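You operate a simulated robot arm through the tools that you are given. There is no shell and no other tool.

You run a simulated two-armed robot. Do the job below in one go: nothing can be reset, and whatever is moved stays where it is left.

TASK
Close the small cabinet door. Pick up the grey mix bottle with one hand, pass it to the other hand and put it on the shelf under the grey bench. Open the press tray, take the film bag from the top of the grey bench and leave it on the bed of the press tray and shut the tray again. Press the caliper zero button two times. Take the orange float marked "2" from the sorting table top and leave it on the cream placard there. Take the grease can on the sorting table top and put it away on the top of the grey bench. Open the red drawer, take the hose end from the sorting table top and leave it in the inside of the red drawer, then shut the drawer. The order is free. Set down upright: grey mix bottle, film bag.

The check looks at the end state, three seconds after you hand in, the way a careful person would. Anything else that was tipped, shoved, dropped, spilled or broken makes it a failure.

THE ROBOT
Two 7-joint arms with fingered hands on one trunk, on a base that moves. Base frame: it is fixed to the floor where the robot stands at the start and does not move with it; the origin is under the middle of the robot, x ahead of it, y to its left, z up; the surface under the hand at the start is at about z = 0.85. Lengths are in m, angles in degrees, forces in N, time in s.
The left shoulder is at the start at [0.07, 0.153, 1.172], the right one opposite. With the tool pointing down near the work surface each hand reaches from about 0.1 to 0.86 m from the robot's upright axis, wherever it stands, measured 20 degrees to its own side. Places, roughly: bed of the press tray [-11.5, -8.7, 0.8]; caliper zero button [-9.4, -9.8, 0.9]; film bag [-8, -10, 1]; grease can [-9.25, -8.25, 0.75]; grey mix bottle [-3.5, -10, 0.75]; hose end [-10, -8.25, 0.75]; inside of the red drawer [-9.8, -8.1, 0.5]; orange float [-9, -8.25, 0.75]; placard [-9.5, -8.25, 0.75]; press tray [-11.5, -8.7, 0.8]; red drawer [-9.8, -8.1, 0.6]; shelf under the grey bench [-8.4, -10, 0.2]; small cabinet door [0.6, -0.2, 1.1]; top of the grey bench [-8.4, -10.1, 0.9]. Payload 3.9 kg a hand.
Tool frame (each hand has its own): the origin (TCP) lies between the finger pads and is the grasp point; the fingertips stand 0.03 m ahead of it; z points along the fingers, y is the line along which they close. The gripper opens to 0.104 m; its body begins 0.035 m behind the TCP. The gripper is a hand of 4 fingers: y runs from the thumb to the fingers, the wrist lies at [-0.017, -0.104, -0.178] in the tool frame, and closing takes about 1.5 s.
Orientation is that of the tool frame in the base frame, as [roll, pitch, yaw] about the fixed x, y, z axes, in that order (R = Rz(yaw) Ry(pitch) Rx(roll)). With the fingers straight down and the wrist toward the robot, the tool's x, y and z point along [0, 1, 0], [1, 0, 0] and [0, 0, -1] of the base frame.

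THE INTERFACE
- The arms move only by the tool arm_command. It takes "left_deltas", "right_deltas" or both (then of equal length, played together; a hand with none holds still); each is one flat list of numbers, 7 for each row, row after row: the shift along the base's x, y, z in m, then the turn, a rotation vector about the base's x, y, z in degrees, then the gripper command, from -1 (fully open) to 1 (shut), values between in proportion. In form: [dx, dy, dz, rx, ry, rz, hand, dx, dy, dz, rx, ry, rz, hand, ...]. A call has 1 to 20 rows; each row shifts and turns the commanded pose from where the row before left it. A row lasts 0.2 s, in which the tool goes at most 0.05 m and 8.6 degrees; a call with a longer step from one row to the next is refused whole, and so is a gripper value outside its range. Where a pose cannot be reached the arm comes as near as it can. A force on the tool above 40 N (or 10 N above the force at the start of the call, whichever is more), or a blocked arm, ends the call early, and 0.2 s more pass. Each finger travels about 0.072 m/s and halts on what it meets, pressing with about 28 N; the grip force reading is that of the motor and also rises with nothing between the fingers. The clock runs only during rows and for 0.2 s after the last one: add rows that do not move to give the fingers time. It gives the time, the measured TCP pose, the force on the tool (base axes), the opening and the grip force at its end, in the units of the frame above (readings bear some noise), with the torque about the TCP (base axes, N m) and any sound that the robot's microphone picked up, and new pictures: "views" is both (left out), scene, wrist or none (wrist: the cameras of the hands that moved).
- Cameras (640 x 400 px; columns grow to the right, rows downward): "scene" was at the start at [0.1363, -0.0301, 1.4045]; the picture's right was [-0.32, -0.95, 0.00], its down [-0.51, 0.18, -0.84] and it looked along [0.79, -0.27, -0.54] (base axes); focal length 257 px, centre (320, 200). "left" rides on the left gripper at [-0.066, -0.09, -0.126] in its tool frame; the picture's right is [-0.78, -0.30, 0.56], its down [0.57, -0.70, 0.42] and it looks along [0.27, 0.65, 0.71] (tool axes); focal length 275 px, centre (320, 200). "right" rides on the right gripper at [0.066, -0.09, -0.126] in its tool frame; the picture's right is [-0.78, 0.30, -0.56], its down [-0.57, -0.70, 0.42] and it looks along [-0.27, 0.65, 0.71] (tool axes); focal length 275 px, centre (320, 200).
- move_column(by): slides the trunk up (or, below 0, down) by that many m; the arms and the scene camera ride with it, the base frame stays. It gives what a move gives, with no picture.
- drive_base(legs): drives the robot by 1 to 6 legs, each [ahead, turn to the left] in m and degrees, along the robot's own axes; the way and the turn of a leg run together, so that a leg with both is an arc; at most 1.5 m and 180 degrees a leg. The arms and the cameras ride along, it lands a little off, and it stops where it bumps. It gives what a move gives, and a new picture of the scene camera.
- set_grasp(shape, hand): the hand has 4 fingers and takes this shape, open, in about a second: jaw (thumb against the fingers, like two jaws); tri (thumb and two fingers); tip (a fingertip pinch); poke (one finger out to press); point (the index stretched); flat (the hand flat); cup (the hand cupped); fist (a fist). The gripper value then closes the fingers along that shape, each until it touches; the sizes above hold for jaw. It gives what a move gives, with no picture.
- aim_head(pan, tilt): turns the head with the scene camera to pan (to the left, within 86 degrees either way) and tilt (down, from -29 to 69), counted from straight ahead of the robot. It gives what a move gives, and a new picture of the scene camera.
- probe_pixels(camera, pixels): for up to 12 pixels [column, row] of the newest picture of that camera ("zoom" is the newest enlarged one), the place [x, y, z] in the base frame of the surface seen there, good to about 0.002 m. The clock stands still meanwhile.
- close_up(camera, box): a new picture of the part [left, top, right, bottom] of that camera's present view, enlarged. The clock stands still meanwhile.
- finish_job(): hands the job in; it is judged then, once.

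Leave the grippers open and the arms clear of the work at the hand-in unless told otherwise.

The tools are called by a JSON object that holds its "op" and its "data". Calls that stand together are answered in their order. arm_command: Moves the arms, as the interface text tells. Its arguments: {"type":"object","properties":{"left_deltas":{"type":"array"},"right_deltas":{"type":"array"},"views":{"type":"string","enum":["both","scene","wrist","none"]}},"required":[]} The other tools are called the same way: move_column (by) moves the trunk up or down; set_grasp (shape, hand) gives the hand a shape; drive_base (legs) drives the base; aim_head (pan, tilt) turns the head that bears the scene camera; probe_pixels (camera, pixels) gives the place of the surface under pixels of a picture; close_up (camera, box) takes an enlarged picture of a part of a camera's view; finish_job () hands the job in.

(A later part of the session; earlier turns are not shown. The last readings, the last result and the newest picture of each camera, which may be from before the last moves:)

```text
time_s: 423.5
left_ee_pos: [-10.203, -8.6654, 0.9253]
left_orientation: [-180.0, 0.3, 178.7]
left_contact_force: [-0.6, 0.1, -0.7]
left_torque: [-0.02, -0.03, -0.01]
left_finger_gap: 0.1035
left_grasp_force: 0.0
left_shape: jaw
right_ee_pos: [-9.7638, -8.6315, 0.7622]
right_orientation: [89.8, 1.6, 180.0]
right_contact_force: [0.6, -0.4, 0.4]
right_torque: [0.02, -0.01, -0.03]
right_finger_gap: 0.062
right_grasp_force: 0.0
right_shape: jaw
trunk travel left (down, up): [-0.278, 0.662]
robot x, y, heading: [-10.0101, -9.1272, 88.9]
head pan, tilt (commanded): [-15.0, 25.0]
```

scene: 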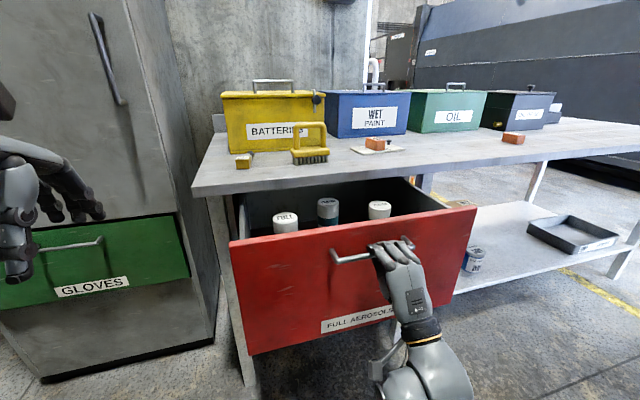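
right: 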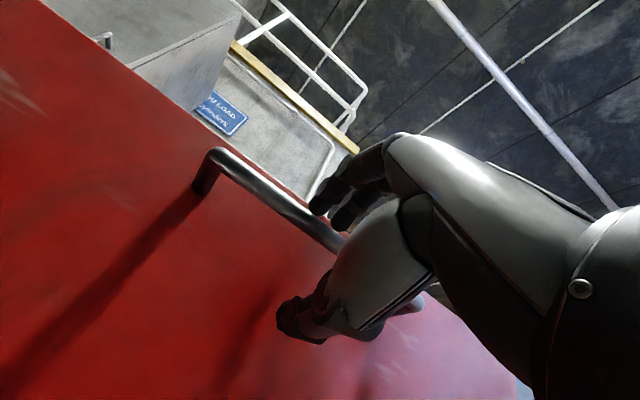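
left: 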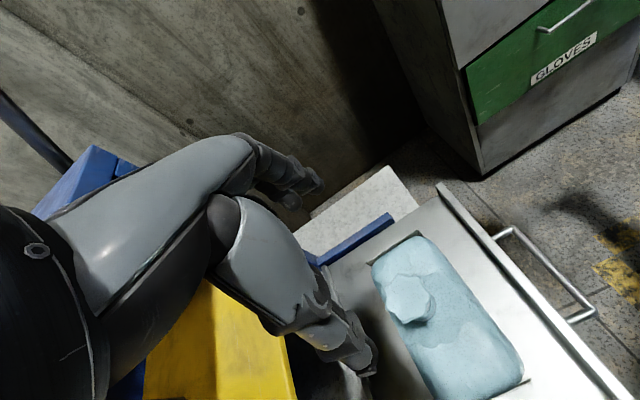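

The hand is free of the bar. I will back the base 0.12 m, then raise the trunk to look down into the drawer.

{"op": "drive_base", "data": {"legs": [[-0.12, 0]]}}

{"op": "move_column", "data": {"by": 0.33}}

{"op": "aim_head", "data": {"pan": -10, "tilt": 45}}

```text
time_s: 424.7
left_ee_pos: [-10.2045, -8.7866, 0.9258]
left_orientation: [180.0, 0.2, 178.6]
left_contact_force: [-0.1, 0.3, 0.4]
left_torque: [0.03, -0.01, 0.01]
left_finger_gap: 0.1038
left_grasp_force: 0.1
left_shape: jaw
right_ee_pos: [-9.7664, -8.7525, 0.7611]
right_orientation: [89.8, 1.7, -180.0]
right_contact_force: [0.2, 0.0, 0.9]
right_torque: [-0.01, -0.02, -0.01]
right_finger_gap: 0.0617
right_grasp_force: 0.0
right_shape: jaw
trunk travel left (down, up): [-0.278, 0.662]
robot x, y, heading: [-10.0146, -9.2454, 88.9]
head pan, tilt (commanded): [-15.0, 25.0]
```

scene: 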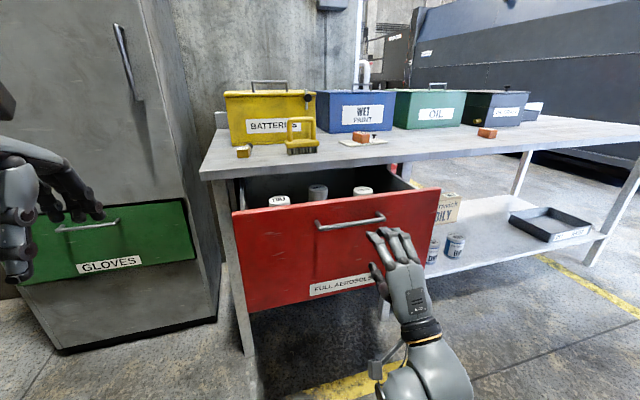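

```text
time_s: 428.0
left_ee_pos: [-10.2057, -8.7834, 1.2552]
left_orientation: [180.0, 0.2, 178.6]
left_contact_force: [1.0, 0.1, -0.1]
left_torque: [-0.02, 0.01, -0.01]
left_finger_gap: 0.1036
left_grasp_force: 0.1
left_shape: jaw
right_ee_pos: [-9.7663, -8.7524, 1.0901]
right_orientation: [89.8, 1.7, -179.9]
right_contact_force: [-0.3, -0.2, -0.6]
right_torque: [-0.01, 0.04, 0.01]
right_finger_gap: 0.0622
right_grasp_force: 0.2
right_shape: jaw
trunk travel left (down, up): [-0.608, 0.332]
robot x, y, heading: [-10.0169, -9.2449, 88.6]
head pan, tilt (commanded): [-15.0, 25.0]
```

```text
time_s: 428.8
left_ee_pos: [-10.2052, -8.7849, 1.2546]
left_orientation: [179.9, 0.2, 178.5]
left_contact_force: [0.4, 0.1, 0.0]
left_torque: [0.0, 0.01, 0.02]
left_finger_gap: 0.1039
left_grasp_force: 0.1
left_shape: jaw
right_ee_pos: [-9.7669, -8.7518, 1.091]
right_orientation: [89.8, 1.7, 179.9]
right_contact_force: [-0.7, 0.4, 0.1]
right_torque: [0.01, 0.0, 0.0]
right_finger_gap: 0.0619
right_grasp_force: 0.2
right_shape: jaw
trunk travel left (down, up): [-0.608, 0.332]
robot x, y, heading: [-10.0134, -9.2494, 88.8]
head pan, tilt (commanded): [-10.0, 45.0]
```

scene: 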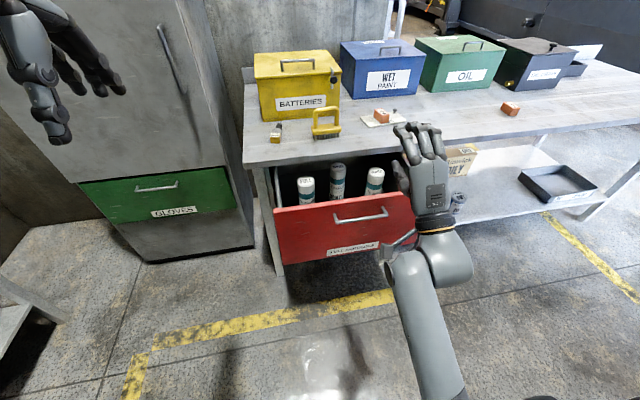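

Three aerosol cans stand in the drawer. I will zoom in and probe the inside.

{"op": "close_up", "data": {"camera": "scene", "box": [250, 140, 430, 270]}}

{"op": "probe_pixels", "data": {"camera": "scene", "pixels": [[306, 181], [337, 167], [374, 172], [355, 195], [320, 195], [290, 195], [392, 180], [280, 190], [300, 205], [345, 220], [385, 190], [340, 195]]}}

```text
3.08 times, centred on (340, 205) of scene
```

zoom: 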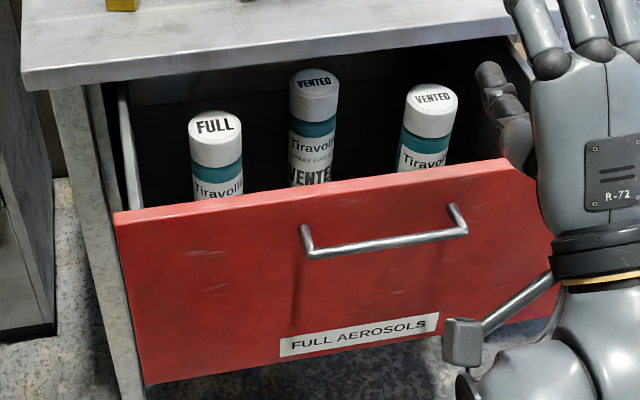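

```text
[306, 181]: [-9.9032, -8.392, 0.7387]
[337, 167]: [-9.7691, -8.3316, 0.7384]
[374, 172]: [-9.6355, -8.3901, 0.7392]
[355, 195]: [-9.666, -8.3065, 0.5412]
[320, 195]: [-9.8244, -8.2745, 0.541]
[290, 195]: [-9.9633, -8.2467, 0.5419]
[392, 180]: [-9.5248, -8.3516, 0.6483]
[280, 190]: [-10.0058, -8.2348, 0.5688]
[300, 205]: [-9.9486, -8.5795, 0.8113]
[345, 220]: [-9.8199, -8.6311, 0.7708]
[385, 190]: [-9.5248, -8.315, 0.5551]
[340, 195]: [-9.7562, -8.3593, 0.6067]
```

The drawer floor is at z = 0.541. Cans stand at (-9.903,-8.392), (-9.769,-8.332) and (-9.636,-8.39), leaving a clear strip 15 cm deep just behind the drawer front (inner face y about -8.578, top edge z 0.811). I will first turn the right hand back to fingers-down and move it aside.

{"op": "arm_command", "data": {"right_deltas": [0.01, -0.0, 0.01, -8.4, 0, 0, -0.5, 0.01, 0, 0.01, -8.4, 0, 0, -1, 0.01, 0, 0.01, -8.4, 0, 0, -1, 0.01, 0, 0.01, -8.4, 0, 0, -1, 0.01, 0, 0.01, -8.4, 0, 0, -1, 0.01, 0, 0.01, -8.4, 0, 0, -1, 0.01, 0, 0.01, -8.4, 0, 0, -1, 0.01, 0, 0.01, -8.4, 0, 0, -1, 0.01, 0, 0.01, -8.4, 0, 0, -1, 0.01, 0, 0.01, -8.4, 0, 0, -1, 0, 0, 0, -6, 0, 0, -1], "views": "scene"}}

{"op": "close_up", "data": {"camera": "scene", "box": [250, 90, 370, 170]}}

```text
time_s: 431.2
left_ee_pos: [-10.2053, -8.7837, 1.2543]
left_orientation: [-179.8, 0.3, 178.6]
left_contact_force: [-0.3, -0.5, -0.6]
left_torque: [-0.01, 0.01, 0.03]
left_finger_gap: 0.1037
left_grasp_force: 0.0
left_shape: jaw
right_ee_pos: [-9.667, -8.7508, 1.1914]
right_orientation: [-179.9, 0.1, -178.3]
right_contact_force: [-0.4, -0.3, -0.8]
right_torque: [0.02, 0.01, 0.02]
right_finger_gap: 0.1038
right_grasp_force: 0.1
right_shape: jaw
trunk travel left (down, up): [-0.608, 0.332]
robot x, y, heading: [-10.0182, -9.2454, 88.8]
head pan, tilt (commanded): [-10.0, 45.0]
```

scene: 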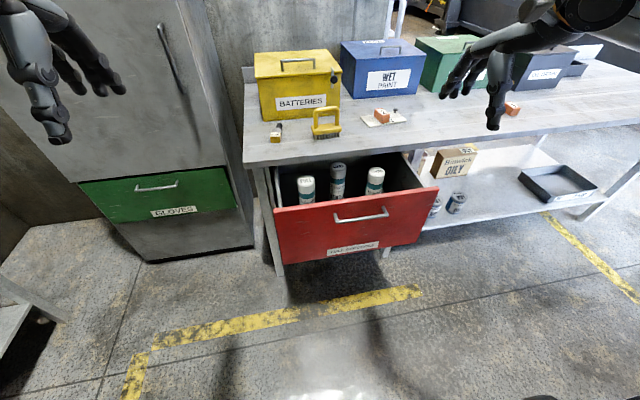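

```text
5.00 times, centred on (310, 130) of scene
```

zoom: 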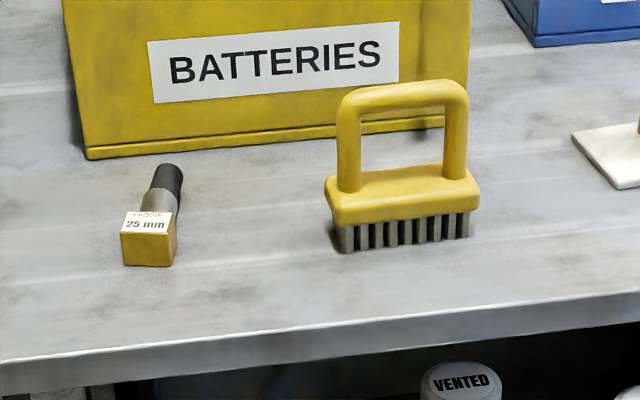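

The label reads "HOSE 25 mm", so that is the hose end. I will probe the hose end and the brush next to it precisely.

{"op": "probe_pixels", "data": {"camera": "zoom", "pixels": [[125, 215], [172, 215], [145, 225], [125, 260], [172, 262], [158, 200], [168, 172], [180, 175], [328, 195], [345, 245], [350, 92], [455, 88]]}}

```text
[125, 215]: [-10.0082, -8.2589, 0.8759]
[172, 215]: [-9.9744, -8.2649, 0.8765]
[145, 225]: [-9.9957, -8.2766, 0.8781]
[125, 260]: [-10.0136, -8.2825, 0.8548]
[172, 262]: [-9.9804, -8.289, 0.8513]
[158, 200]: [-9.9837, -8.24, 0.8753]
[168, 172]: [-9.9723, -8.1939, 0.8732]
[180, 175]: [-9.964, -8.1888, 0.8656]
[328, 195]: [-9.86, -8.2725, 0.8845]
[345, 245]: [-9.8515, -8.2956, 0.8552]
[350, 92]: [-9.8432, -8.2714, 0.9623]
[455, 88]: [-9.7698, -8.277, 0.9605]
```

The hose end's block is at x -10.01 to -9.974, its tube ends near (-9.968, -8.187), and its axis is at about 73°. The brush stays 11 cm to the right. I will pick the hose end with the right hand, closing across it. I drive to about (-10.17, -8.95), left of the open drawer.

{"op": "drive_base", "data": {"legs": [[0, 28.5], [0.33, 0], [0, -27]]}}

{"op": "aim_head", "data": {"pan": -15, "tilt": 45}}

```text
time_s: 436.2
left_ee_pos: [-10.3661, -8.4903, 1.2551]
left_orientation: [-179.8, 0.2, 179.6]
left_contact_force: [-0.7, 0.1, 0.6]
left_torque: [-0.04, -0.02, 0.02]
left_finger_gap: 0.1037
left_grasp_force: 0.1
left_shape: jaw
right_ee_pos: [-9.8269, -8.4488, 1.1916]
right_orientation: [179.9, 0.0, -177.5]
right_contact_force: [-0.4, 0.5, 0.4]
right_torque: [0.02, -0.01, 0.01]
right_finger_gap: 0.1038
right_grasp_force: 0.0
right_shape: jaw
trunk travel left (down, up): [-0.608, 0.332]
robot x, y, heading: [-10.1647, -8.9514, 89.5]
head pan, tilt (commanded): [-10.0, 45.0]
```

scene: 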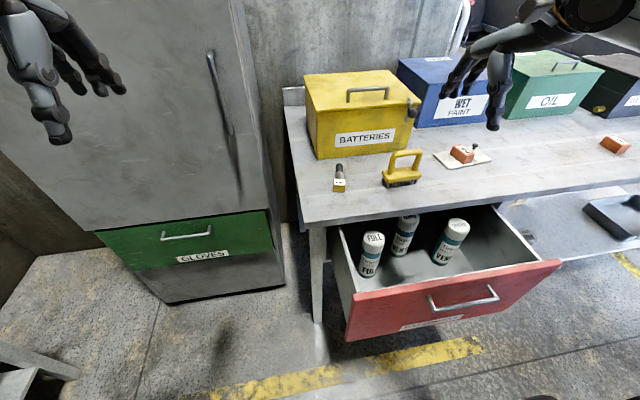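

```text
time_s: 436.9
left_ee_pos: [-10.365, -8.4919, 1.2552]
left_orientation: [-179.9, 0.2, 179.6]
left_contact_force: [-1.3, -0.5, -0.2]
left_torque: [0.01, -0.03, 0.0]
left_finger_gap: 0.1037
left_grasp_force: 0.0
left_shape: jaw
right_ee_pos: [-9.8278, -8.4495, 1.1912]
right_orientation: [179.9, 0.0, -177.4]
right_contact_force: [-0.7, -0.4, -0.3]
right_torque: [0.02, -0.02, 0.04]
right_finger_gap: 0.1037
right_grasp_force: 0.1
right_shape: jaw
trunk travel left (down, up): [-0.608, 0.332]
robot x, y, heading: [-10.1681, -8.947, 89.8]
head pan, tilt (commanded): [-15.0, 45.0]
```

scene: 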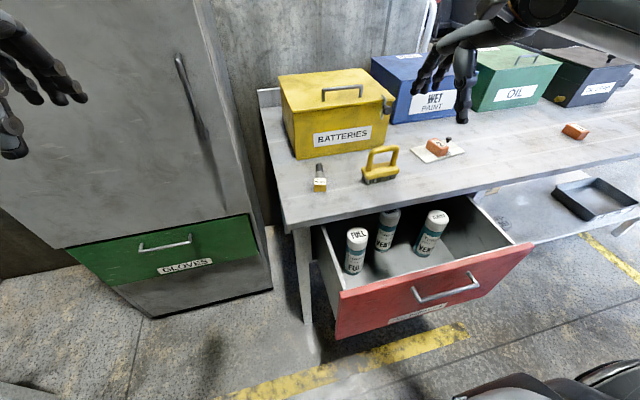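

From here I see the drawer inside well. I will move the right hand toward the hose end, yawing it 70° left so it closes across the hose, stopping at z about 1.01.

{"op": "arm_command", "data": {"right_deltas": [-0.018, 0.02, -0.02, 0, 0, 7.8, -1, -0.018, 0.02, -0.02, 0, 0, 7.8, -1, -0.018, 0.021, -0.02, 0, 0, 7.8, -1, -0.018, 0.021, -0.02, 0, 0, 7.8, -1, -0.018, 0.021, -0.02, 0, 0, 7.8, -1, -0.018, 0.021, -0.02, 0, 0, 7.8, -1, -0.018, 0.021, -0.02, 0, 0, 7.8, -1, -0.018, 0.021, -0.02, 0, 0, 7.8, -0.5, -0.018, 0.021, -0.02, 0, 0, 7.8, -0.5], "views": "both"}}

```text
time_s: 438.9
left_ee_pos: [-10.3662, -8.4903, 1.2537]
left_orientation: [-179.8, 0.1, 179.5]
left_contact_force: [0.1, 0.1, 0.1]
left_torque: [-0.03, 0.02, 0.0]
left_finger_gap: 0.104
left_grasp_force: 0.0
left_shape: jaw
right_ee_pos: [-9.9633, -8.3613, 1.0341]
right_orientation: [179.8, 0.0, -107.1]
right_contact_force: [-1.4, -0.2, 0.1]
right_torque: [-0.02, 0.0, -0.05]
right_finger_gap: 0.0785
right_grasp_force: 0.1
right_shape: jaw
right hand out of reach, approached as far as the arm can: row 7, 8, 9
trunk travel left (down, up): [-0.608, 0.332]
robot x, y, heading: [-10.1681, -8.9467, 89.7]
head pan, tilt (commanded): [-15.0, 45.0]
```

scene: 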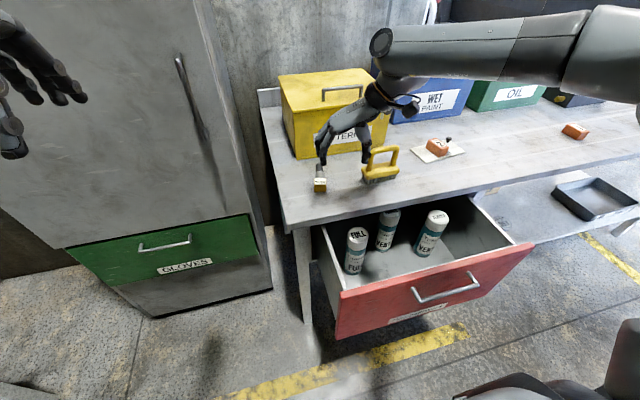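
right: 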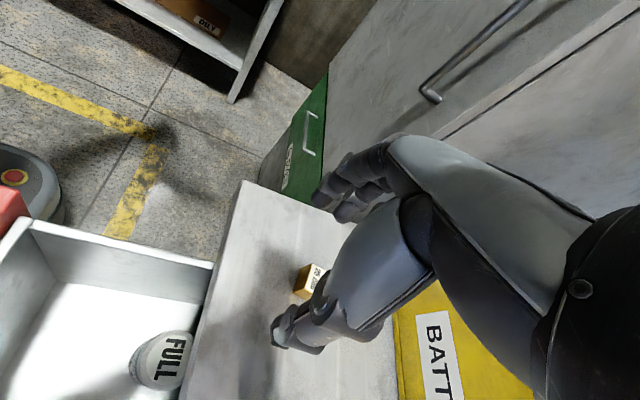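

The arm hit its limit 3 cm right and 10 cm short. In the wrist view I also see my base (with the red stop button) close to the drawer's corner. I will probe that distance for safety.

{"op": "probe_pixels", "data": {"camera": "right", "pixels": [[15, 178], [55, 200], [40, 215], [10, 160], [5, 205], [30, 220], [310, 285], [320, 270], [300, 290], [280, 330]]}}

```text
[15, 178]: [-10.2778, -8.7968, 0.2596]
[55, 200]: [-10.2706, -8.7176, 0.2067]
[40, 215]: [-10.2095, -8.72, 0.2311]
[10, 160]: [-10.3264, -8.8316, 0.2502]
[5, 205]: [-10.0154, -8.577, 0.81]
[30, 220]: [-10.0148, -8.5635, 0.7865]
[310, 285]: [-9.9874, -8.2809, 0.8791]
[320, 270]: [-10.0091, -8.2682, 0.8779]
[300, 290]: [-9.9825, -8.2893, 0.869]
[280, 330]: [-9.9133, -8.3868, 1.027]
```

My base is low (top z 0.26), so it fits below the drawer; the issue is the hand's yaw relative to the arm. The left hand, approaching from the left-front at about 47° bearing, suits this better (like the tray placement). I will first return the right hand to its previous pose.

{"op": "arm_command", "data": {"right_deltas": [0.01, -0.01, 0.04, 0, 0, -5, -1, 0.016, -0.01, 0.03, 0, 0, -8, -1, 0.016, -0.012, 0.025, 0, 0, -8, -1, 0.016, -0.012, 0.02, 0, 0, -8, -1, 0.016, -0.012, 0.015, 0, 0, -8, -1, 0.016, -0.012, 0.01, 0, 0, -8, -1, 0.016, -0.012, 0.01, 0, 0, -8, -1, 0.016, -0.01, 0.005, 0, 0, -8, -1, 0.01, 0, 0, 0, 0, -8, -1], "views": "none"}}

{"op": "drive_base", "data": {"legs": [[0, 52.5], [0.31, 0], [0, -113]]}}

{"op": "aim_head", "data": {"pan": 10, "tilt": 42}}

```text
time_s: 440.9
left_ee_pos: [-10.3653, -8.4902, 1.2535]
left_orientation: [-179.9, 0.1, 179.6]
left_contact_force: [0.0, -0.5, 0.2]
left_torque: [0.02, 0.03, -0.04]
left_finger_gap: 0.1036
left_grasp_force: 0.2
left_shape: jaw
right_ee_pos: [-9.8321, -8.4508, 1.1882]
right_orientation: [179.8, 0.0, -176.3]
right_contact_force: [0.2, 0.2, 0.6]
right_torque: [0.0, 0.03, 0.02]
right_finger_gap: 0.1039
right_grasp_force: 0.1
right_shape: jaw
trunk travel left (down, up): [-0.608, 0.332]
robot x, y, heading: [-10.1696, -8.9453, 89.9]
head pan, tilt (commanded): [-15.0, 45.0]
```

```text
time_s: 445.2
left_ee_pos: [-10.8805, -8.658, 1.2549]
left_orientation: [179.8, 0.3, -127.9]
left_contact_force: [0.4, 0.0, 0.8]
left_torque: [-0.01, -0.01, 0.03]
left_finger_gap: 0.1038
left_grasp_force: 0.0
left_shape: jaw
right_ee_pos: [-10.5901, -8.2188, 1.1875]
right_orientation: [-179.7, -0.3, -122.0]
right_contact_force: [-6.1, -27.9, 0.9]
right_torque: [0.46, -0.13, 1.03]
right_finger_gap: 0.104
right_grasp_force: 0.0
right_shape: jaw
trunk travel left (down, up): [-0.608, 0.332]
robot x, y, heading: [-10.4007, -8.7691, 142.9]
head pan, tilt (commanded): [-15.0, 45.0]
stopped in leg 2: the force on the tool passed its limit at 47 N (the readings are from after the stop); the commanded pose is now the measured one
```

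scene: 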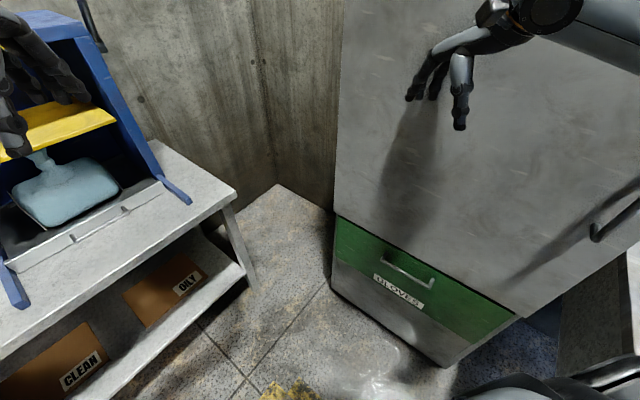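

```text
time_s: 446.1
left_ee_pos: [-10.8829, -8.6578, 1.2544]
left_orientation: [179.9, 0.5, -127.9]
left_contact_force: [-0.2, -0.7, 0.2]
left_torque: [0.0, -0.01, -0.02]
left_finger_gap: 0.1037
left_grasp_force: 0.1
left_shape: jaw
right_ee_pos: [-10.5904, -8.2193, 1.1873]
right_orientation: [-179.7, 0.0, -122.6]
right_contact_force: [-2.1, -30.4, 1.2]
right_torque: [0.5, 0.0, 0.82]
right_finger_gap: 0.1041
right_grasp_force: 0.1
right_shape: jaw
trunk travel left (down, up): [-0.608, 0.332]
robot x, y, heading: [-10.3981, -8.7696, 143.0]
head pan, tilt (commanded): [10.0, 42.0]
```

scene: 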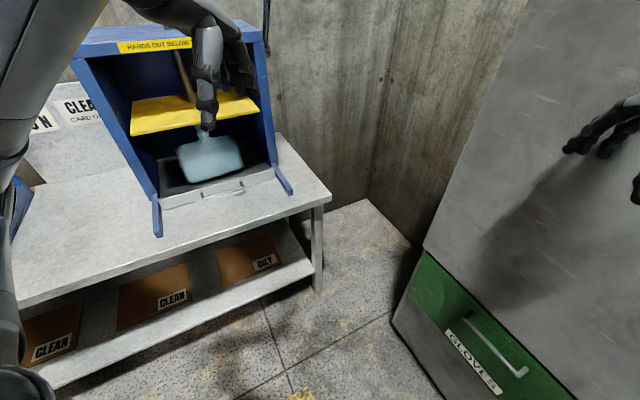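

My right hand ran into the locker front (about 30 N). I will pull the hand straight back off it right away.

{"op": "arm_command", "data": {"right_deltas": [0, -0.02, 0, 0, 0, 0, -1, 0, -0.03, 0, 0, 0, 0, -1, 0, -0.04, 0, 0, 0, 0, -1, 0, -0.04, 0, 0, 0, 0, -1], "views": "both"}}

{"op": "aim_head", "data": {"pan": -60, "tilt": 25}}

```text
time_s: 447.1
left_ee_pos: [-10.8809, -8.6514, 1.2544]
left_orientation: [-180.0, 0.2, -127.9]
left_contact_force: [0.0, -0.3, -0.2]
left_torque: [0.01, 0.03, -0.02]
left_finger_gap: 0.1036
left_grasp_force: 0.0
left_shape: jaw
right_ee_pos: [-10.5899, -8.3436, 1.1877]
right_orientation: [-179.4, -0.3, -122.8]
right_contact_force: [1.0, 0.5, -0.7]
right_torque: [0.05, 0.04, 0.0]
right_finger_gap: 0.1035
right_grasp_force: 0.0
right_shape: jaw
trunk travel left (down, up): [-0.608, 0.332]
robot x, y, heading: [-10.4013, -8.7696, 142.7]
head pan, tilt (commanded): [10.0, 42.0]
```

scene: 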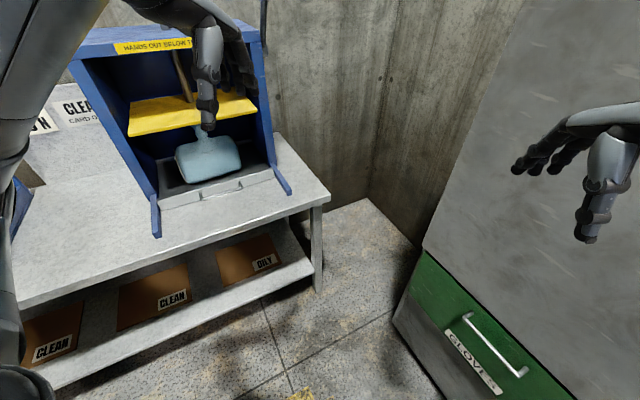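
right: 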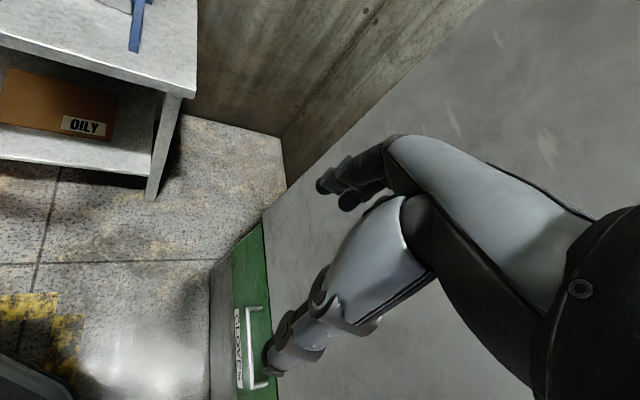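

```text
time_s: 448.5
left_ee_pos: [-10.8815, -8.6496, 1.2547]
left_orientation: [-179.9, 0.2, -127.9]
left_contact_force: [-0.2, -0.3, -0.4]
left_torque: [-0.01, 0.01, -0.01]
left_finger_gap: 0.1036
left_grasp_force: 0.0
left_shape: jaw
right_ee_pos: [-10.5907, -8.3419, 1.1867]
right_orientation: [-179.5, -0.2, -122.7]
right_contact_force: [0.3, 0.2, 0.1]
right_torque: [0.02, 0.02, 0.02]
right_finger_gap: 0.104
right_grasp_force: 0.0
right_shape: jaw
trunk travel left (down, up): [-0.608, 0.332]
robot x, y, heading: [-10.3966, -8.7662, 142.6]
head pan, tilt (commanded): [-60.0, 25.0]
```

scene: 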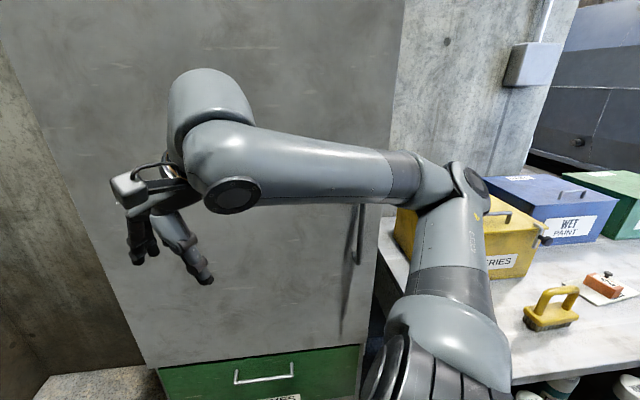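

Free of the locker. I will verify the locker face hasn't moved (it was y = -8.155), and check it's undisturbed.

{"op": "probe_pixels", "data": {"camera": "scene", "pixels": [[80, 100], [300, 60], [120, 300], [360, 100], [200, 330], [240, 370]]}}

```text
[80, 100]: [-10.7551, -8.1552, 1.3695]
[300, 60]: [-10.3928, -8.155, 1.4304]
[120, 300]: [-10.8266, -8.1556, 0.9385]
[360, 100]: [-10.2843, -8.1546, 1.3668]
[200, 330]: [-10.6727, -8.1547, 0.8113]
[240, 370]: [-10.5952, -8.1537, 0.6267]
```

The locker hasn't moved. To turn safely I will first back 0.12 m away from it, then turn right 113°.

{"op": "drive_base", "data": {"legs": [[-0.12, 0]]}}

{"op": "arm_command", "data": {"left_deltas": [0.02, -0.015, 0, 0, 0, 0, -1, 0.02, -0.015, 0, 0, 0, 0, -1], "views": "none"}}

{"op": "drive_base", "data": {"legs": [[0, -113]]}}

{"op": "aim_head", "data": {"pan": 15, "tilt": 42}}

```text
time_s: 449.8
left_ee_pos: [-10.7875, -8.7218, 1.2546]
left_orientation: [-179.9, 0.2, -127.9]
left_contact_force: [0.0, -0.2, 0.0]
left_torque: [-0.04, -0.01, -0.01]
left_finger_gap: 0.1038
left_grasp_force: 0.0
left_shape: jaw
right_ee_pos: [-10.4947, -8.4153, 1.1874]
right_orientation: [-179.5, -0.3, -122.9]
right_contact_force: [0.3, 0.2, -0.1]
right_torque: [0.02, 0.01, -0.02]
right_finger_gap: 0.1039
right_grasp_force: 0.0
right_shape: jaw
trunk travel left (down, up): [-0.608, 0.332]
robot x, y, heading: [-10.3008, -8.8412, 142.4]
head pan, tilt (commanded): [-60.0, 25.0]
```

scene: 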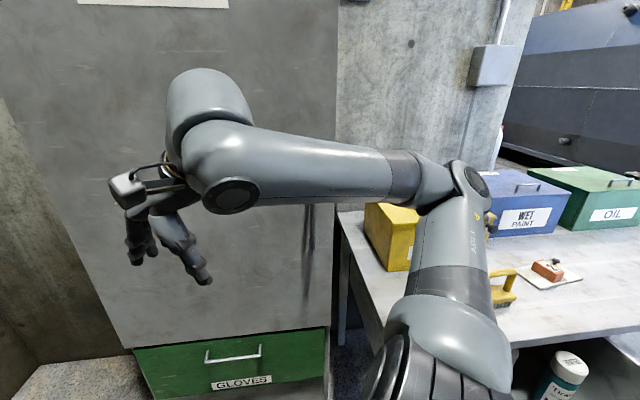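

```text
time_s: 450.4
left_ee_pos: [-10.7461, -8.7558, 1.2555]
left_orientation: [180.0, 0.2, -127.9]
left_contact_force: [-0.1, -0.3, 0.9]
left_torque: [0.0, -0.02, -0.01]
left_finger_gap: 0.1037
left_grasp_force: 0.0
left_shape: jaw
right_ee_pos: [-10.4941, -8.4162, 1.1884]
right_orientation: [-179.6, -0.3, -122.7]
right_contact_force: [-0.6, -1.0, -0.2]
right_torque: [0.0, -0.01, -0.02]
right_finger_gap: 0.1038
right_grasp_force: 0.0
right_shape: jaw
trunk travel left (down, up): [-0.608, 0.332]
robot x, y, heading: [-10.3005, -8.8442, 142.6]
head pan, tilt (commanded): [-60.0, 25.0]
```

```text
time_s: 455.5
left_ee_pos: [-10.0385, -8.4748, 1.2549]
left_orientation: [-179.9, 0.2, 118.0]
left_contact_force: [1.5, -0.5, 0.6]
left_torque: [-0.02, 0.01, -0.04]
left_finger_gap: 0.1036
left_grasp_force: 0.0
left_shape: jaw
right_ee_pos: [-9.8297, -8.843, 1.1876]
right_orientation: [-179.5, -0.3, 123.1]
right_contact_force: [0.2, 0.4, 0.2]
right_torque: [-0.02, 0.02, 0.04]
right_finger_gap: 0.1039
right_grasp_force: 0.0
right_shape: jaw
trunk travel left (down, up): [-0.608, 0.332]
robot x, y, heading: [-10.3033, -8.8462, 28.4]
head pan, tilt (commanded): [-60.0, 25.0]
```

scene: 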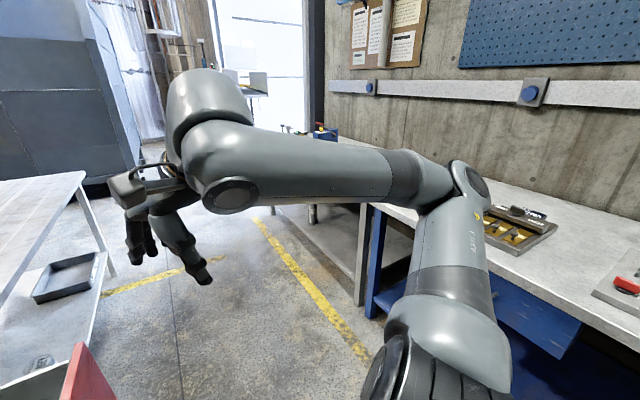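

```text
time_s: 457.0
left_ee_pos: [-10.0386, -8.4751, 1.2543]
left_orientation: [-179.9, 0.2, 118.0]
left_contact_force: [-0.7, 0.8, 0.5]
left_torque: [0.02, 0.01, 0.0]
left_finger_gap: 0.1037
left_grasp_force: 0.1
left_shape: jaw
right_ee_pos: [-9.832, -8.8443, 1.188]
right_orientation: [-179.4, -0.3, 123.0]
right_contact_force: [-0.1, 0.7, -0.1]
right_torque: [0.0, -0.01, 0.01]
right_finger_gap: 0.1041
right_grasp_force: 0.0
right_shape: jaw
trunk travel left (down, up): [-0.608, 0.332]
robot x, y, heading: [-10.3052, -8.846, 28.2]
head pan, tilt (commanded): [15.0, 42.0]
```

scene: 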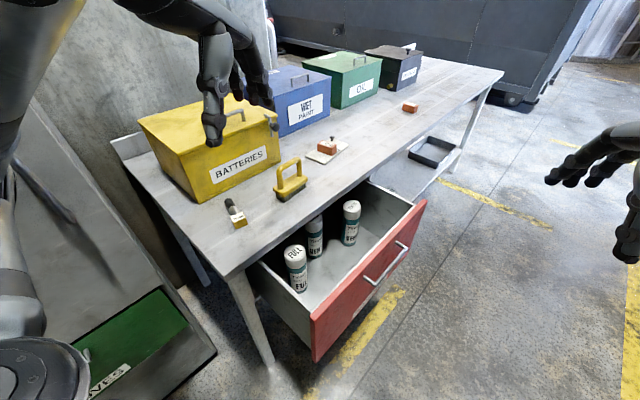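

Good view: the hose end at (235,212), the drawer open in front. I will bring the left hand over the hose end with a -40° yaw, down to z about 1.0.

{"op": "arm_command", "data": {"left_deltas": [0.007, 0.03, -0.034, 0, 0, -5.7, -1, 0.007, 0.03, -0.034, 0, 0, -5.7, -1, 0.007, 0.03, -0.034, 0, 0, -5.7, -1, 0.007, 0.03, -0.034, 0, 0, -5.7, -1, 0.007, 0.031, -0.034, 0, 0, -5.7, -1, 0.007, 0.031, -0.034, 0, 0, -5.7, -0.6, 0.0066, 0.031, -0.034, 0, 0, -5.7, -0.4], "views": "both"}}

```text
time_s: 458.6
left_ee_pos: [-9.9866, -8.2635, 1.0159]
left_orientation: [180.0, 0.2, 78.1]
left_contact_force: [0.4, -0.4, -0.3]
left_torque: [-0.03, 0.0, -0.01]
left_finger_gap: 0.073
left_grasp_force: 0.0
left_shape: jaw
right_ee_pos: [-9.8308, -8.842, 1.1879]
right_orientation: [-179.5, -0.4, 123.1]
right_contact_force: [0.6, -0.2, -0.1]
right_torque: [-0.02, -0.03, 0.01]
right_finger_gap: 0.104
right_grasp_force: 0.0
right_shape: jaw
trunk travel left (down, up): [-0.608, 0.332]
robot x, y, heading: [-10.3054, -8.8446, 28.1]
head pan, tilt (commanded): [15.0, 42.0]
```

scene: 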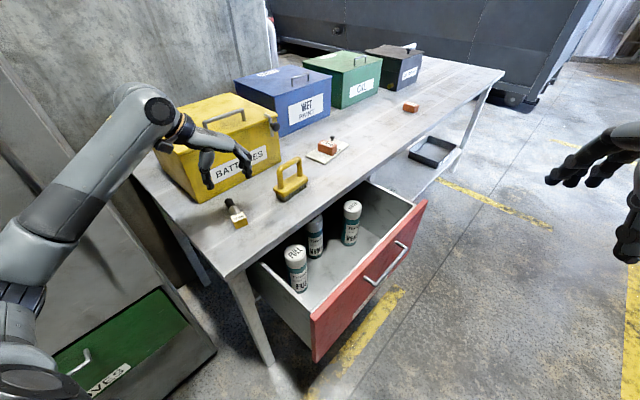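
left: 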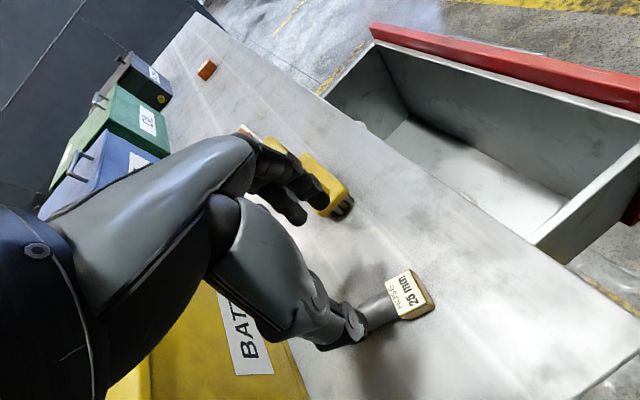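

I will verify the hose block's place from this camera.

{"op": "probe_pixels", "data": {"camera": "left", "pixels": [[410, 295], [395, 280], [425, 285], [430, 300], [400, 315], [375, 310], [385, 312], [340, 330], [320, 205]]}}

```text
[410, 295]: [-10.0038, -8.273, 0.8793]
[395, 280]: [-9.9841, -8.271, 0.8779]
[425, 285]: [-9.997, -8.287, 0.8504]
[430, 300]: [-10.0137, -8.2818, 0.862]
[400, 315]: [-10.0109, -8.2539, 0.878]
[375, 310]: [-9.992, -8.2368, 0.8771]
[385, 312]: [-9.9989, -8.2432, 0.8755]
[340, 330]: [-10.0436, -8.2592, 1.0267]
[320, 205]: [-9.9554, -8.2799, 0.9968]
```

The block's centre is about (-9.996, -8.268). Before descending I check the batteries box's position relative to my wrist.

{"op": "probe_pixels", "data": {"camera": "scene", "pixels": [[205, 197], [190, 165], [165, 150], [230, 185], [272, 150], [165, 108], [150, 130], [180, 130], [100, 150]]}}

```text
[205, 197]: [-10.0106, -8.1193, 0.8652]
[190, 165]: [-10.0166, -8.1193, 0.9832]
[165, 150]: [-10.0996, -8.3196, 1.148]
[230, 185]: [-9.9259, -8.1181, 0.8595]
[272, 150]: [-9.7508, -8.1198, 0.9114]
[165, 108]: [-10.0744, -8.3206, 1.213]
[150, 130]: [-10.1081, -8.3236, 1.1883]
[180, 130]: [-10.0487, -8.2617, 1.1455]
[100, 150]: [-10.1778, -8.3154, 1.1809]
```

The box front is at y = -8.119, about 7 cm beyond my hand: clear. I will descend over the hose end and close.

{"op": "arm_command", "data": {"left_deltas": [-0.003, 0.003, -0.035, 0, 0, 0, -0.4, -0.003, 0.002, -0.035, 0, 0, 0, -0.4, 0, 0, -0.035, 0, 0, 0, -0.4, 0, 0, -0.025, 0, 0, 0, -0.4], "views": "both"}}

```text
time_s: 459.6
left_ee_pos: [-9.9954, -8.2574, 0.8869]
left_orientation: [180.0, 0.2, 78.1]
left_contact_force: [-0.2, 0.3, -0.5]
left_torque: [-0.01, 0.01, -0.03]
left_finger_gap: 0.0733
left_grasp_force: 0.0
left_shape: jaw
right_ee_pos: [-9.8311, -8.8426, 1.1875]
right_orientation: [-179.4, -0.2, 123.2]
right_contact_force: [0.8, -0.7, 0.7]
right_torque: [0.0, 0.02, -0.03]
right_finger_gap: 0.1037
right_grasp_force: 0.2
right_shape: jaw
trunk travel left (down, up): [-0.608, 0.332]
robot x, y, heading: [-10.3015, -8.8436, 28.2]
head pan, tilt (commanded): [15.0, 42.0]
```

scene: 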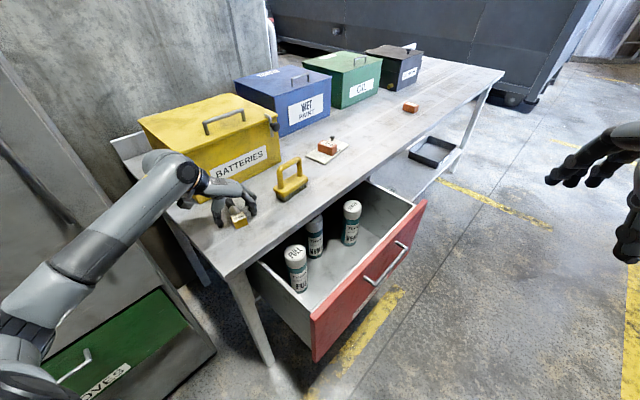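
left: 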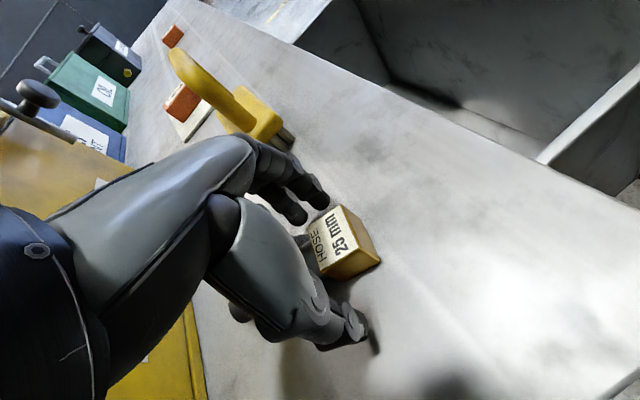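

The block sits between thumb and fingers. I will close the left hand on it.

{"op": "arm_command", "data": {"left_deltas": [0, 0, -0.003, 0, 0, 0, 0, 0, 0, 0, 0, 0, 0, 0.4, 0, 0, 0, 0, 0, 0, 1, 0, 0, 0, 0, 0, 0, 1, 0, 0, 0, 0, 0, 0, 1, 0, 0, 0, 0, 0, 0, 1], "views": "wrist"}}

```text
time_s: 461.0
left_ee_pos: [-9.9948, -8.2569, 0.8844]
left_orientation: [-179.9, 0.3, 78.1]
left_contact_force: [0.7, -1.0, 0.1]
left_torque: [0.01, -0.01, 0.0]
left_finger_gap: 0.0278
left_grasp_force: 28.1
left_shape: jaw
right_ee_pos: [-9.8309, -8.8431, 1.1876]
right_orientation: [-179.5, -0.3, 123.1]
right_contact_force: [-0.9, -0.1, -0.3]
right_torque: [0.02, -0.01, -0.01]
right_finger_gap: 0.1039
right_grasp_force: 0.1
right_shape: jaw
trunk travel left (down, up): [-0.608, 0.332]
robot x, y, heading: [-10.2998, -8.8414, 28.3]
head pan, tilt (commanded): [15.0, 42.0]
```

left: 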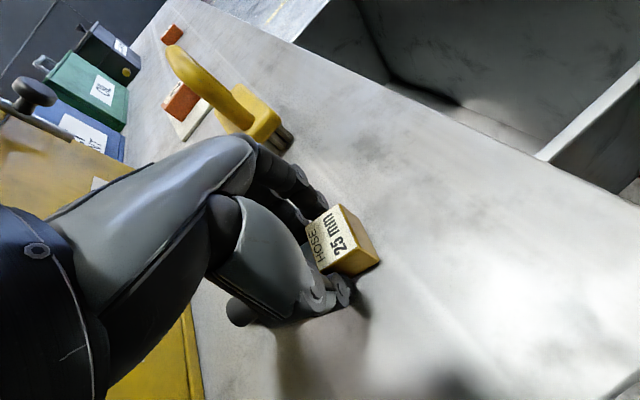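

It is gripped (gap 0.028). I will lift it 14 cm and check.

{"op": "arm_command", "data": {"left_deltas": [0, 0, 0.02, 0, 0, 0, 1, 0, 0, 0.03, 0, 0, 0, 1, 0, 0, 0.045, 0, 0, 0, 1, 0, 0, 0.045, 0, 0, 0, 1], "views": "both"}}

```text
time_s: 462.0
left_ee_pos: [-9.9934, -8.2585, 1.0231]
left_orientation: [-180.0, 0.2, 78.1]
left_contact_force: [0.3, 0.3, -1.7]
left_torque: [-0.04, 0.02, 0.0]
left_finger_gap: 0.028
left_grasp_force: 27.9
left_shape: jaw
right_ee_pos: [-9.8317, -8.8443, 1.1876]
right_orientation: [-179.5, -0.3, 123.1]
right_contact_force: [-0.3, 0.3, 0.2]
right_torque: [-0.02, 0.01, 0.03]
right_finger_gap: 0.1038
right_grasp_force: 0.0
right_shape: jaw
trunk travel left (down, up): [-0.608, 0.332]
robot x, y, heading: [-10.3025, -8.843, 28.3]
head pan, tilt (commanded): [15.0, 42.0]
```

scene: 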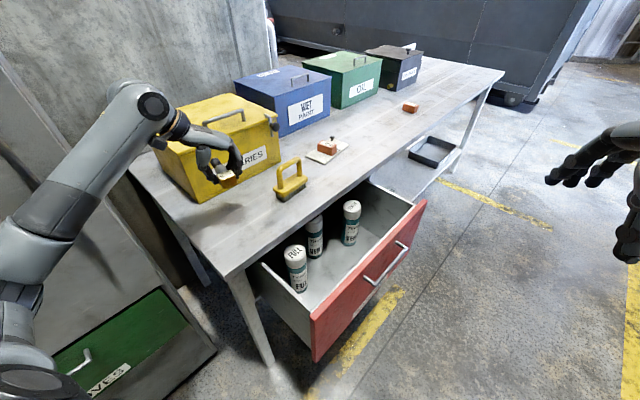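
left: 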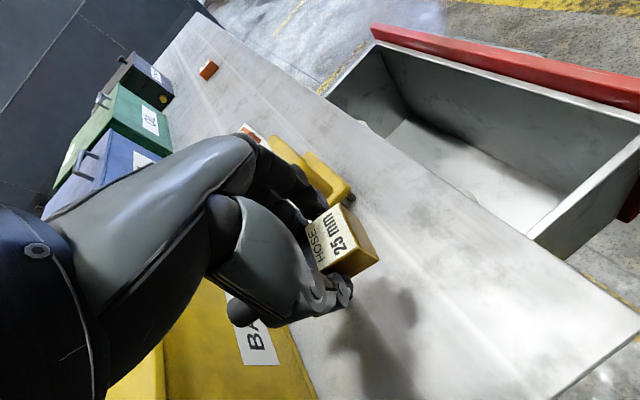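

The hose end is held. I will raise it 4 cm more and turn the base 18° right, which swings the hand toward the drawer.

{"op": "arm_command", "data": {"left_deltas": [0, 0, 0.02, 0, 0, 0, 1, 0, -0.01, 0.02, 0, 0, 0, 1], "views": "none"}}

{"op": "drive_base", "data": {"legs": [[0, -18]]}}

{"op": "aim_head", "data": {"pan": 20, "tilt": 45}}

```text
time_s: 462.6
left_ee_pos: [-9.993, -8.2666, 1.0631]
left_orientation: [180.0, 0.2, 78.1]
left_contact_force: [0.0, -0.4, -1.3]
left_torque: [-0.01, -0.03, 0.01]
left_finger_gap: 0.0281
left_grasp_force: 28.1
left_shape: jaw
right_ee_pos: [-9.8304, -8.8442, 1.1875]
right_orientation: [-179.5, -0.4, 123.0]
right_contact_force: [-1.3, -0.7, 0.3]
right_torque: [0.03, 0.02, 0.0]
right_finger_gap: 0.1037
right_grasp_force: 0.1
right_shape: jaw
trunk travel left (down, up): [-0.608, 0.332]
robot x, y, heading: [-10.3053, -8.8404, 28.2]
head pan, tilt (commanded): [15.0, 42.0]
```

```text
time_s: 464.0
left_ee_pos: [-9.8269, -8.3914, 1.0624]
left_orientation: [-180.0, 0.2, 59.9]
left_contact_force: [0.0, -0.2, -1.9]
left_torque: [-0.03, 0.03, 0.0]
left_finger_gap: 0.028
left_grasp_force: 27.8
left_shape: jaw
right_ee_pos: [-9.855, -8.9904, 1.1875]
right_orientation: [-179.5, -0.3, 104.9]
right_contact_force: [0.2, 0.0, -0.4]
right_torque: [0.03, 0.0, 0.03]
right_finger_gap: 0.1039
right_grasp_force: 0.1
right_shape: jaw
trunk travel left (down, up): [-0.608, 0.332]
robot x, y, heading: [-10.3025, -8.8431, 9.8]
head pan, tilt (commanded): [15.0, 42.0]
```

scene: 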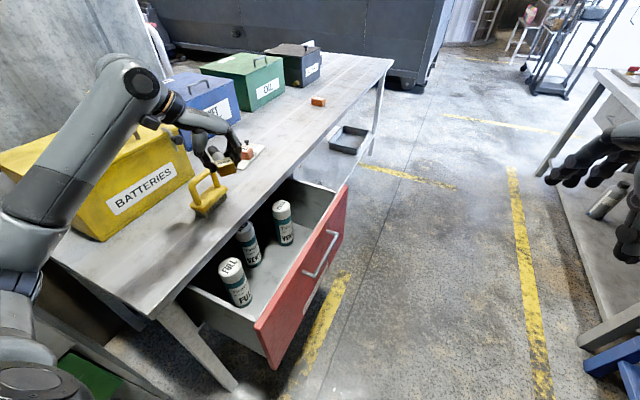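

```text
time_s: 464.7
left_ee_pos: [-9.8278, -8.3915, 1.0631]
left_orientation: [-179.9, 0.2, 59.8]
left_contact_force: [0.0, -0.1, -1.2]
left_torque: [-0.03, 0.01, 0.0]
left_finger_gap: 0.0281
left_grasp_force: 28.1
left_shape: jaw
right_ee_pos: [-9.8547, -8.9908, 1.188]
right_orientation: [-179.5, -0.5, 104.8]
right_contact_force: [-1.0, -0.9, 0.4]
right_torque: [0.0, -0.03, 0.01]
right_finger_gap: 0.104
right_grasp_force: 0.1
right_shape: jaw
trunk travel left (down, up): [-0.608, 0.332]
robot x, y, heading: [-10.3011, -8.8457, 10.0]
head pan, tilt (commanded): [20.0, 45.0]
```

scene: 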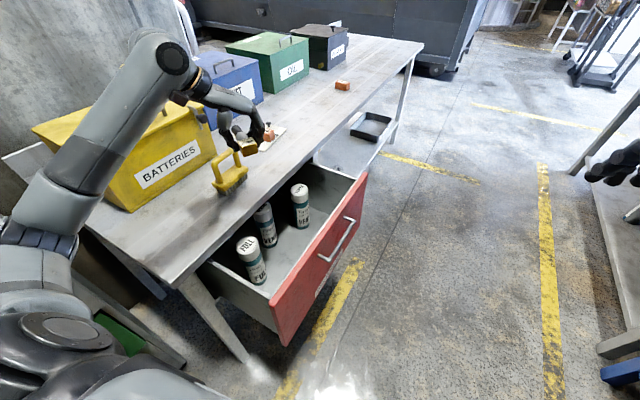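

The hand is at (-9.828, -8.392). I will move it over the clear strip just behind the drawer front, at (-9.72, -8.49), turning 15°, still at z 1.06.

{"op": "arm_command", "data": {"left_deltas": [0.027, -0.024, 0, 0, 0, 3.75, 1, 0.027, -0.025, 0, 0, 0, 3.75, 1, 0.027, -0.025, 0, 0, 0, 3.75, 1, 0.027, -0.025, 0, 0, 0, 3.75, 1], "views": "both"}}

```text
time_s: 465.7
left_ee_pos: [-9.7187, -8.4928, 1.0625]
left_orientation: [-179.8, 0.0, 74.9]
left_contact_force: [0.0, 0.1, -1.8]
left_torque: [-0.02, 0.02, 0.0]
left_finger_gap: 0.0279
left_grasp_force: 27.8
left_shape: jaw
right_ee_pos: [-9.8535, -8.9935, 1.1871]
right_orientation: [-179.5, -0.5, 104.9]
right_contact_force: [0.7, -0.7, -0.1]
right_torque: [0.01, 0.02, -0.01]
right_finger_gap: 0.1039
right_grasp_force: 0.1
right_shape: jaw
trunk travel left (down, up): [-0.608, 0.332]
robot x, y, heading: [-10.3009, -8.8437, 10.3]
head pan, tilt (commanded): [20.0, 45.0]
```

scene: 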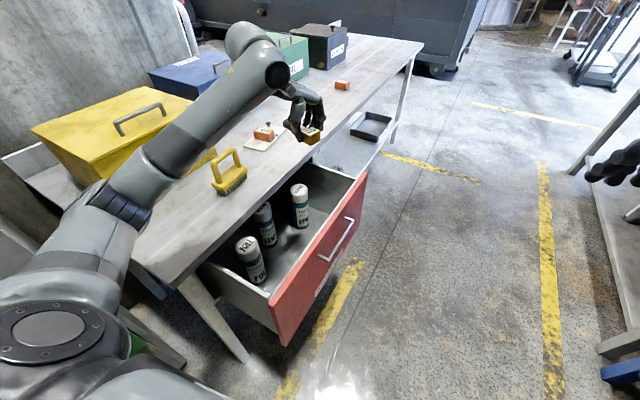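
left: 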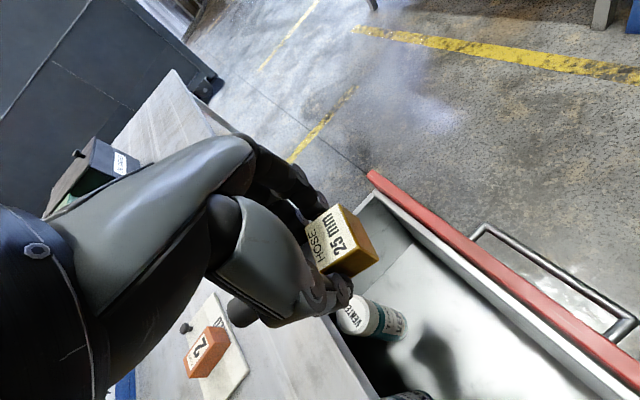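

I will lower in stages. First I check where my left elbow is now relative to the drawer corner.

{"op": "probe_pixels", "data": {"camera": "scene", "pixels": [[120, 205], [105, 195], [135, 215], [150, 180], [200, 120], [240, 80], [90, 230], [270, 300], [195, 265], [360, 175]]}}

{"op": "arm_command", "data": {"left_deltas": [0, 0, -0.04, 0, 0, 0, 1, 0, 0, -0.04, 0, 0, 0, 1, 0, 0, -0.04, 0, 0, 0, 1, 0, 0, -0.04, 0, 0, 0, 1], "views": "both"}}

```text
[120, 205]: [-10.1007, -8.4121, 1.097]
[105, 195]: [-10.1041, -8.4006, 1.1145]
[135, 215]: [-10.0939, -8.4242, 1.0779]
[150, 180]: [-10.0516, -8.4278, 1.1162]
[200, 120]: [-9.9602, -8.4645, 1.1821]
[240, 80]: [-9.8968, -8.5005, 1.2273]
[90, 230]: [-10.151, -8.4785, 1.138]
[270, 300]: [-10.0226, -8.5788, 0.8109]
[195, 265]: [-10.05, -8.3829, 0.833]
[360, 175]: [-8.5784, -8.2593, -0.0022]
```

```text
time_s: 466.7
left_ee_pos: [-9.7193, -8.4895, 0.902]
left_orientation: [-179.9, 0.2, 74.8]
left_contact_force: [-0.2, -0.6, -1.9]
left_torque: [-0.05, -0.01, 0.04]
left_finger_gap: 0.0283
left_grasp_force: 28.3
left_shape: jaw
right_ee_pos: [-9.8543, -8.99, 1.1877]
right_orientation: [-179.5, -0.4, 104.8]
right_contact_force: [0.0, -0.1, -0.1]
right_torque: [-0.02, -0.01, 0.0]
right_finger_gap: 0.1037
right_grasp_force: 0.2
right_shape: jaw
trunk travel left (down, up): [-0.608, 0.332]
robot x, y, heading: [-10.3033, -8.8456, 10.2]
head pan, tilt (commanded): [20.0, 45.0]
```

scene: 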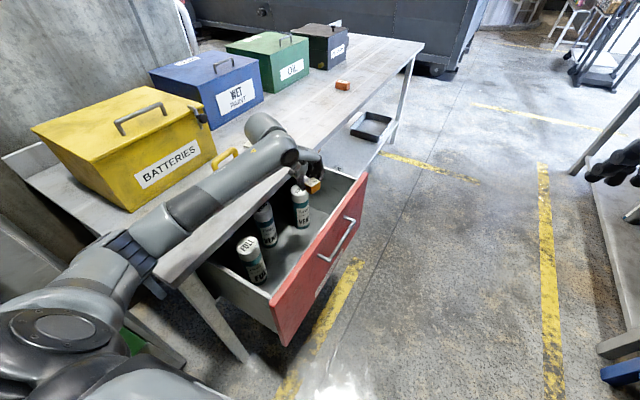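
left: 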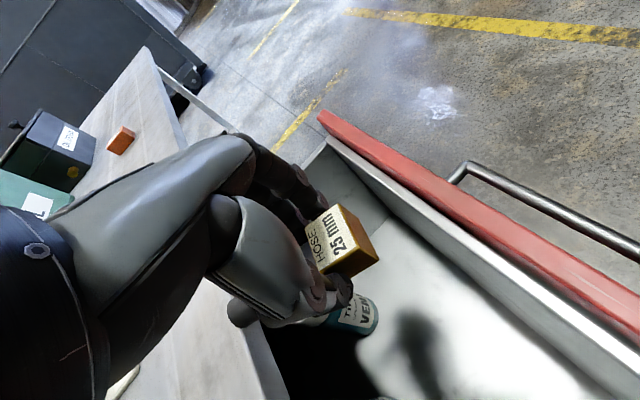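

The forearm runs close along the table's front edge. I will probe it before lowering further.

{"op": "probe_pixels", "data": {"camera": "scene", "pixels": [[130, 250], [150, 235], [165, 245], [190, 210], [210, 215], [240, 170], [260, 175], [275, 150], [110, 280], [200, 195]]}}

{"op": "close_up", "data": {"camera": "scene", "box": [60, 100, 340, 340]}}

```text
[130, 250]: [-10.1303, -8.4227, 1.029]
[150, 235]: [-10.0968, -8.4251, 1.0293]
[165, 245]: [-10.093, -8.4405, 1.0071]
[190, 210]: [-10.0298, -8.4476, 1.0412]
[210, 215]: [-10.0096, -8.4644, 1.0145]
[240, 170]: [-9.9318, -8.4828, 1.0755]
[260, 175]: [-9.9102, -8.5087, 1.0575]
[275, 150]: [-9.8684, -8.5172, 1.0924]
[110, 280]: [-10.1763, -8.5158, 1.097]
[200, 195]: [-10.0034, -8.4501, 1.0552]
```

```text
1.67 times, centred on (200, 220) of scene
```

zoom: 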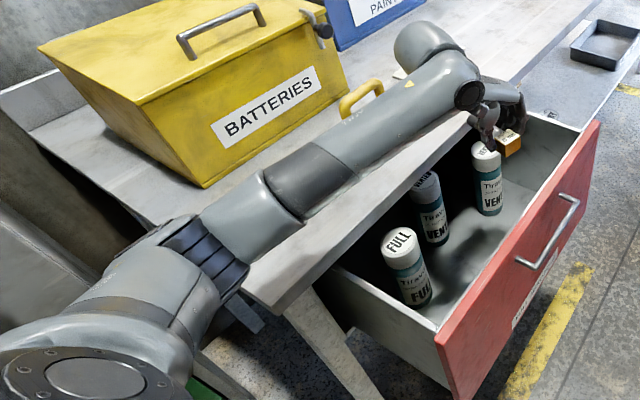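

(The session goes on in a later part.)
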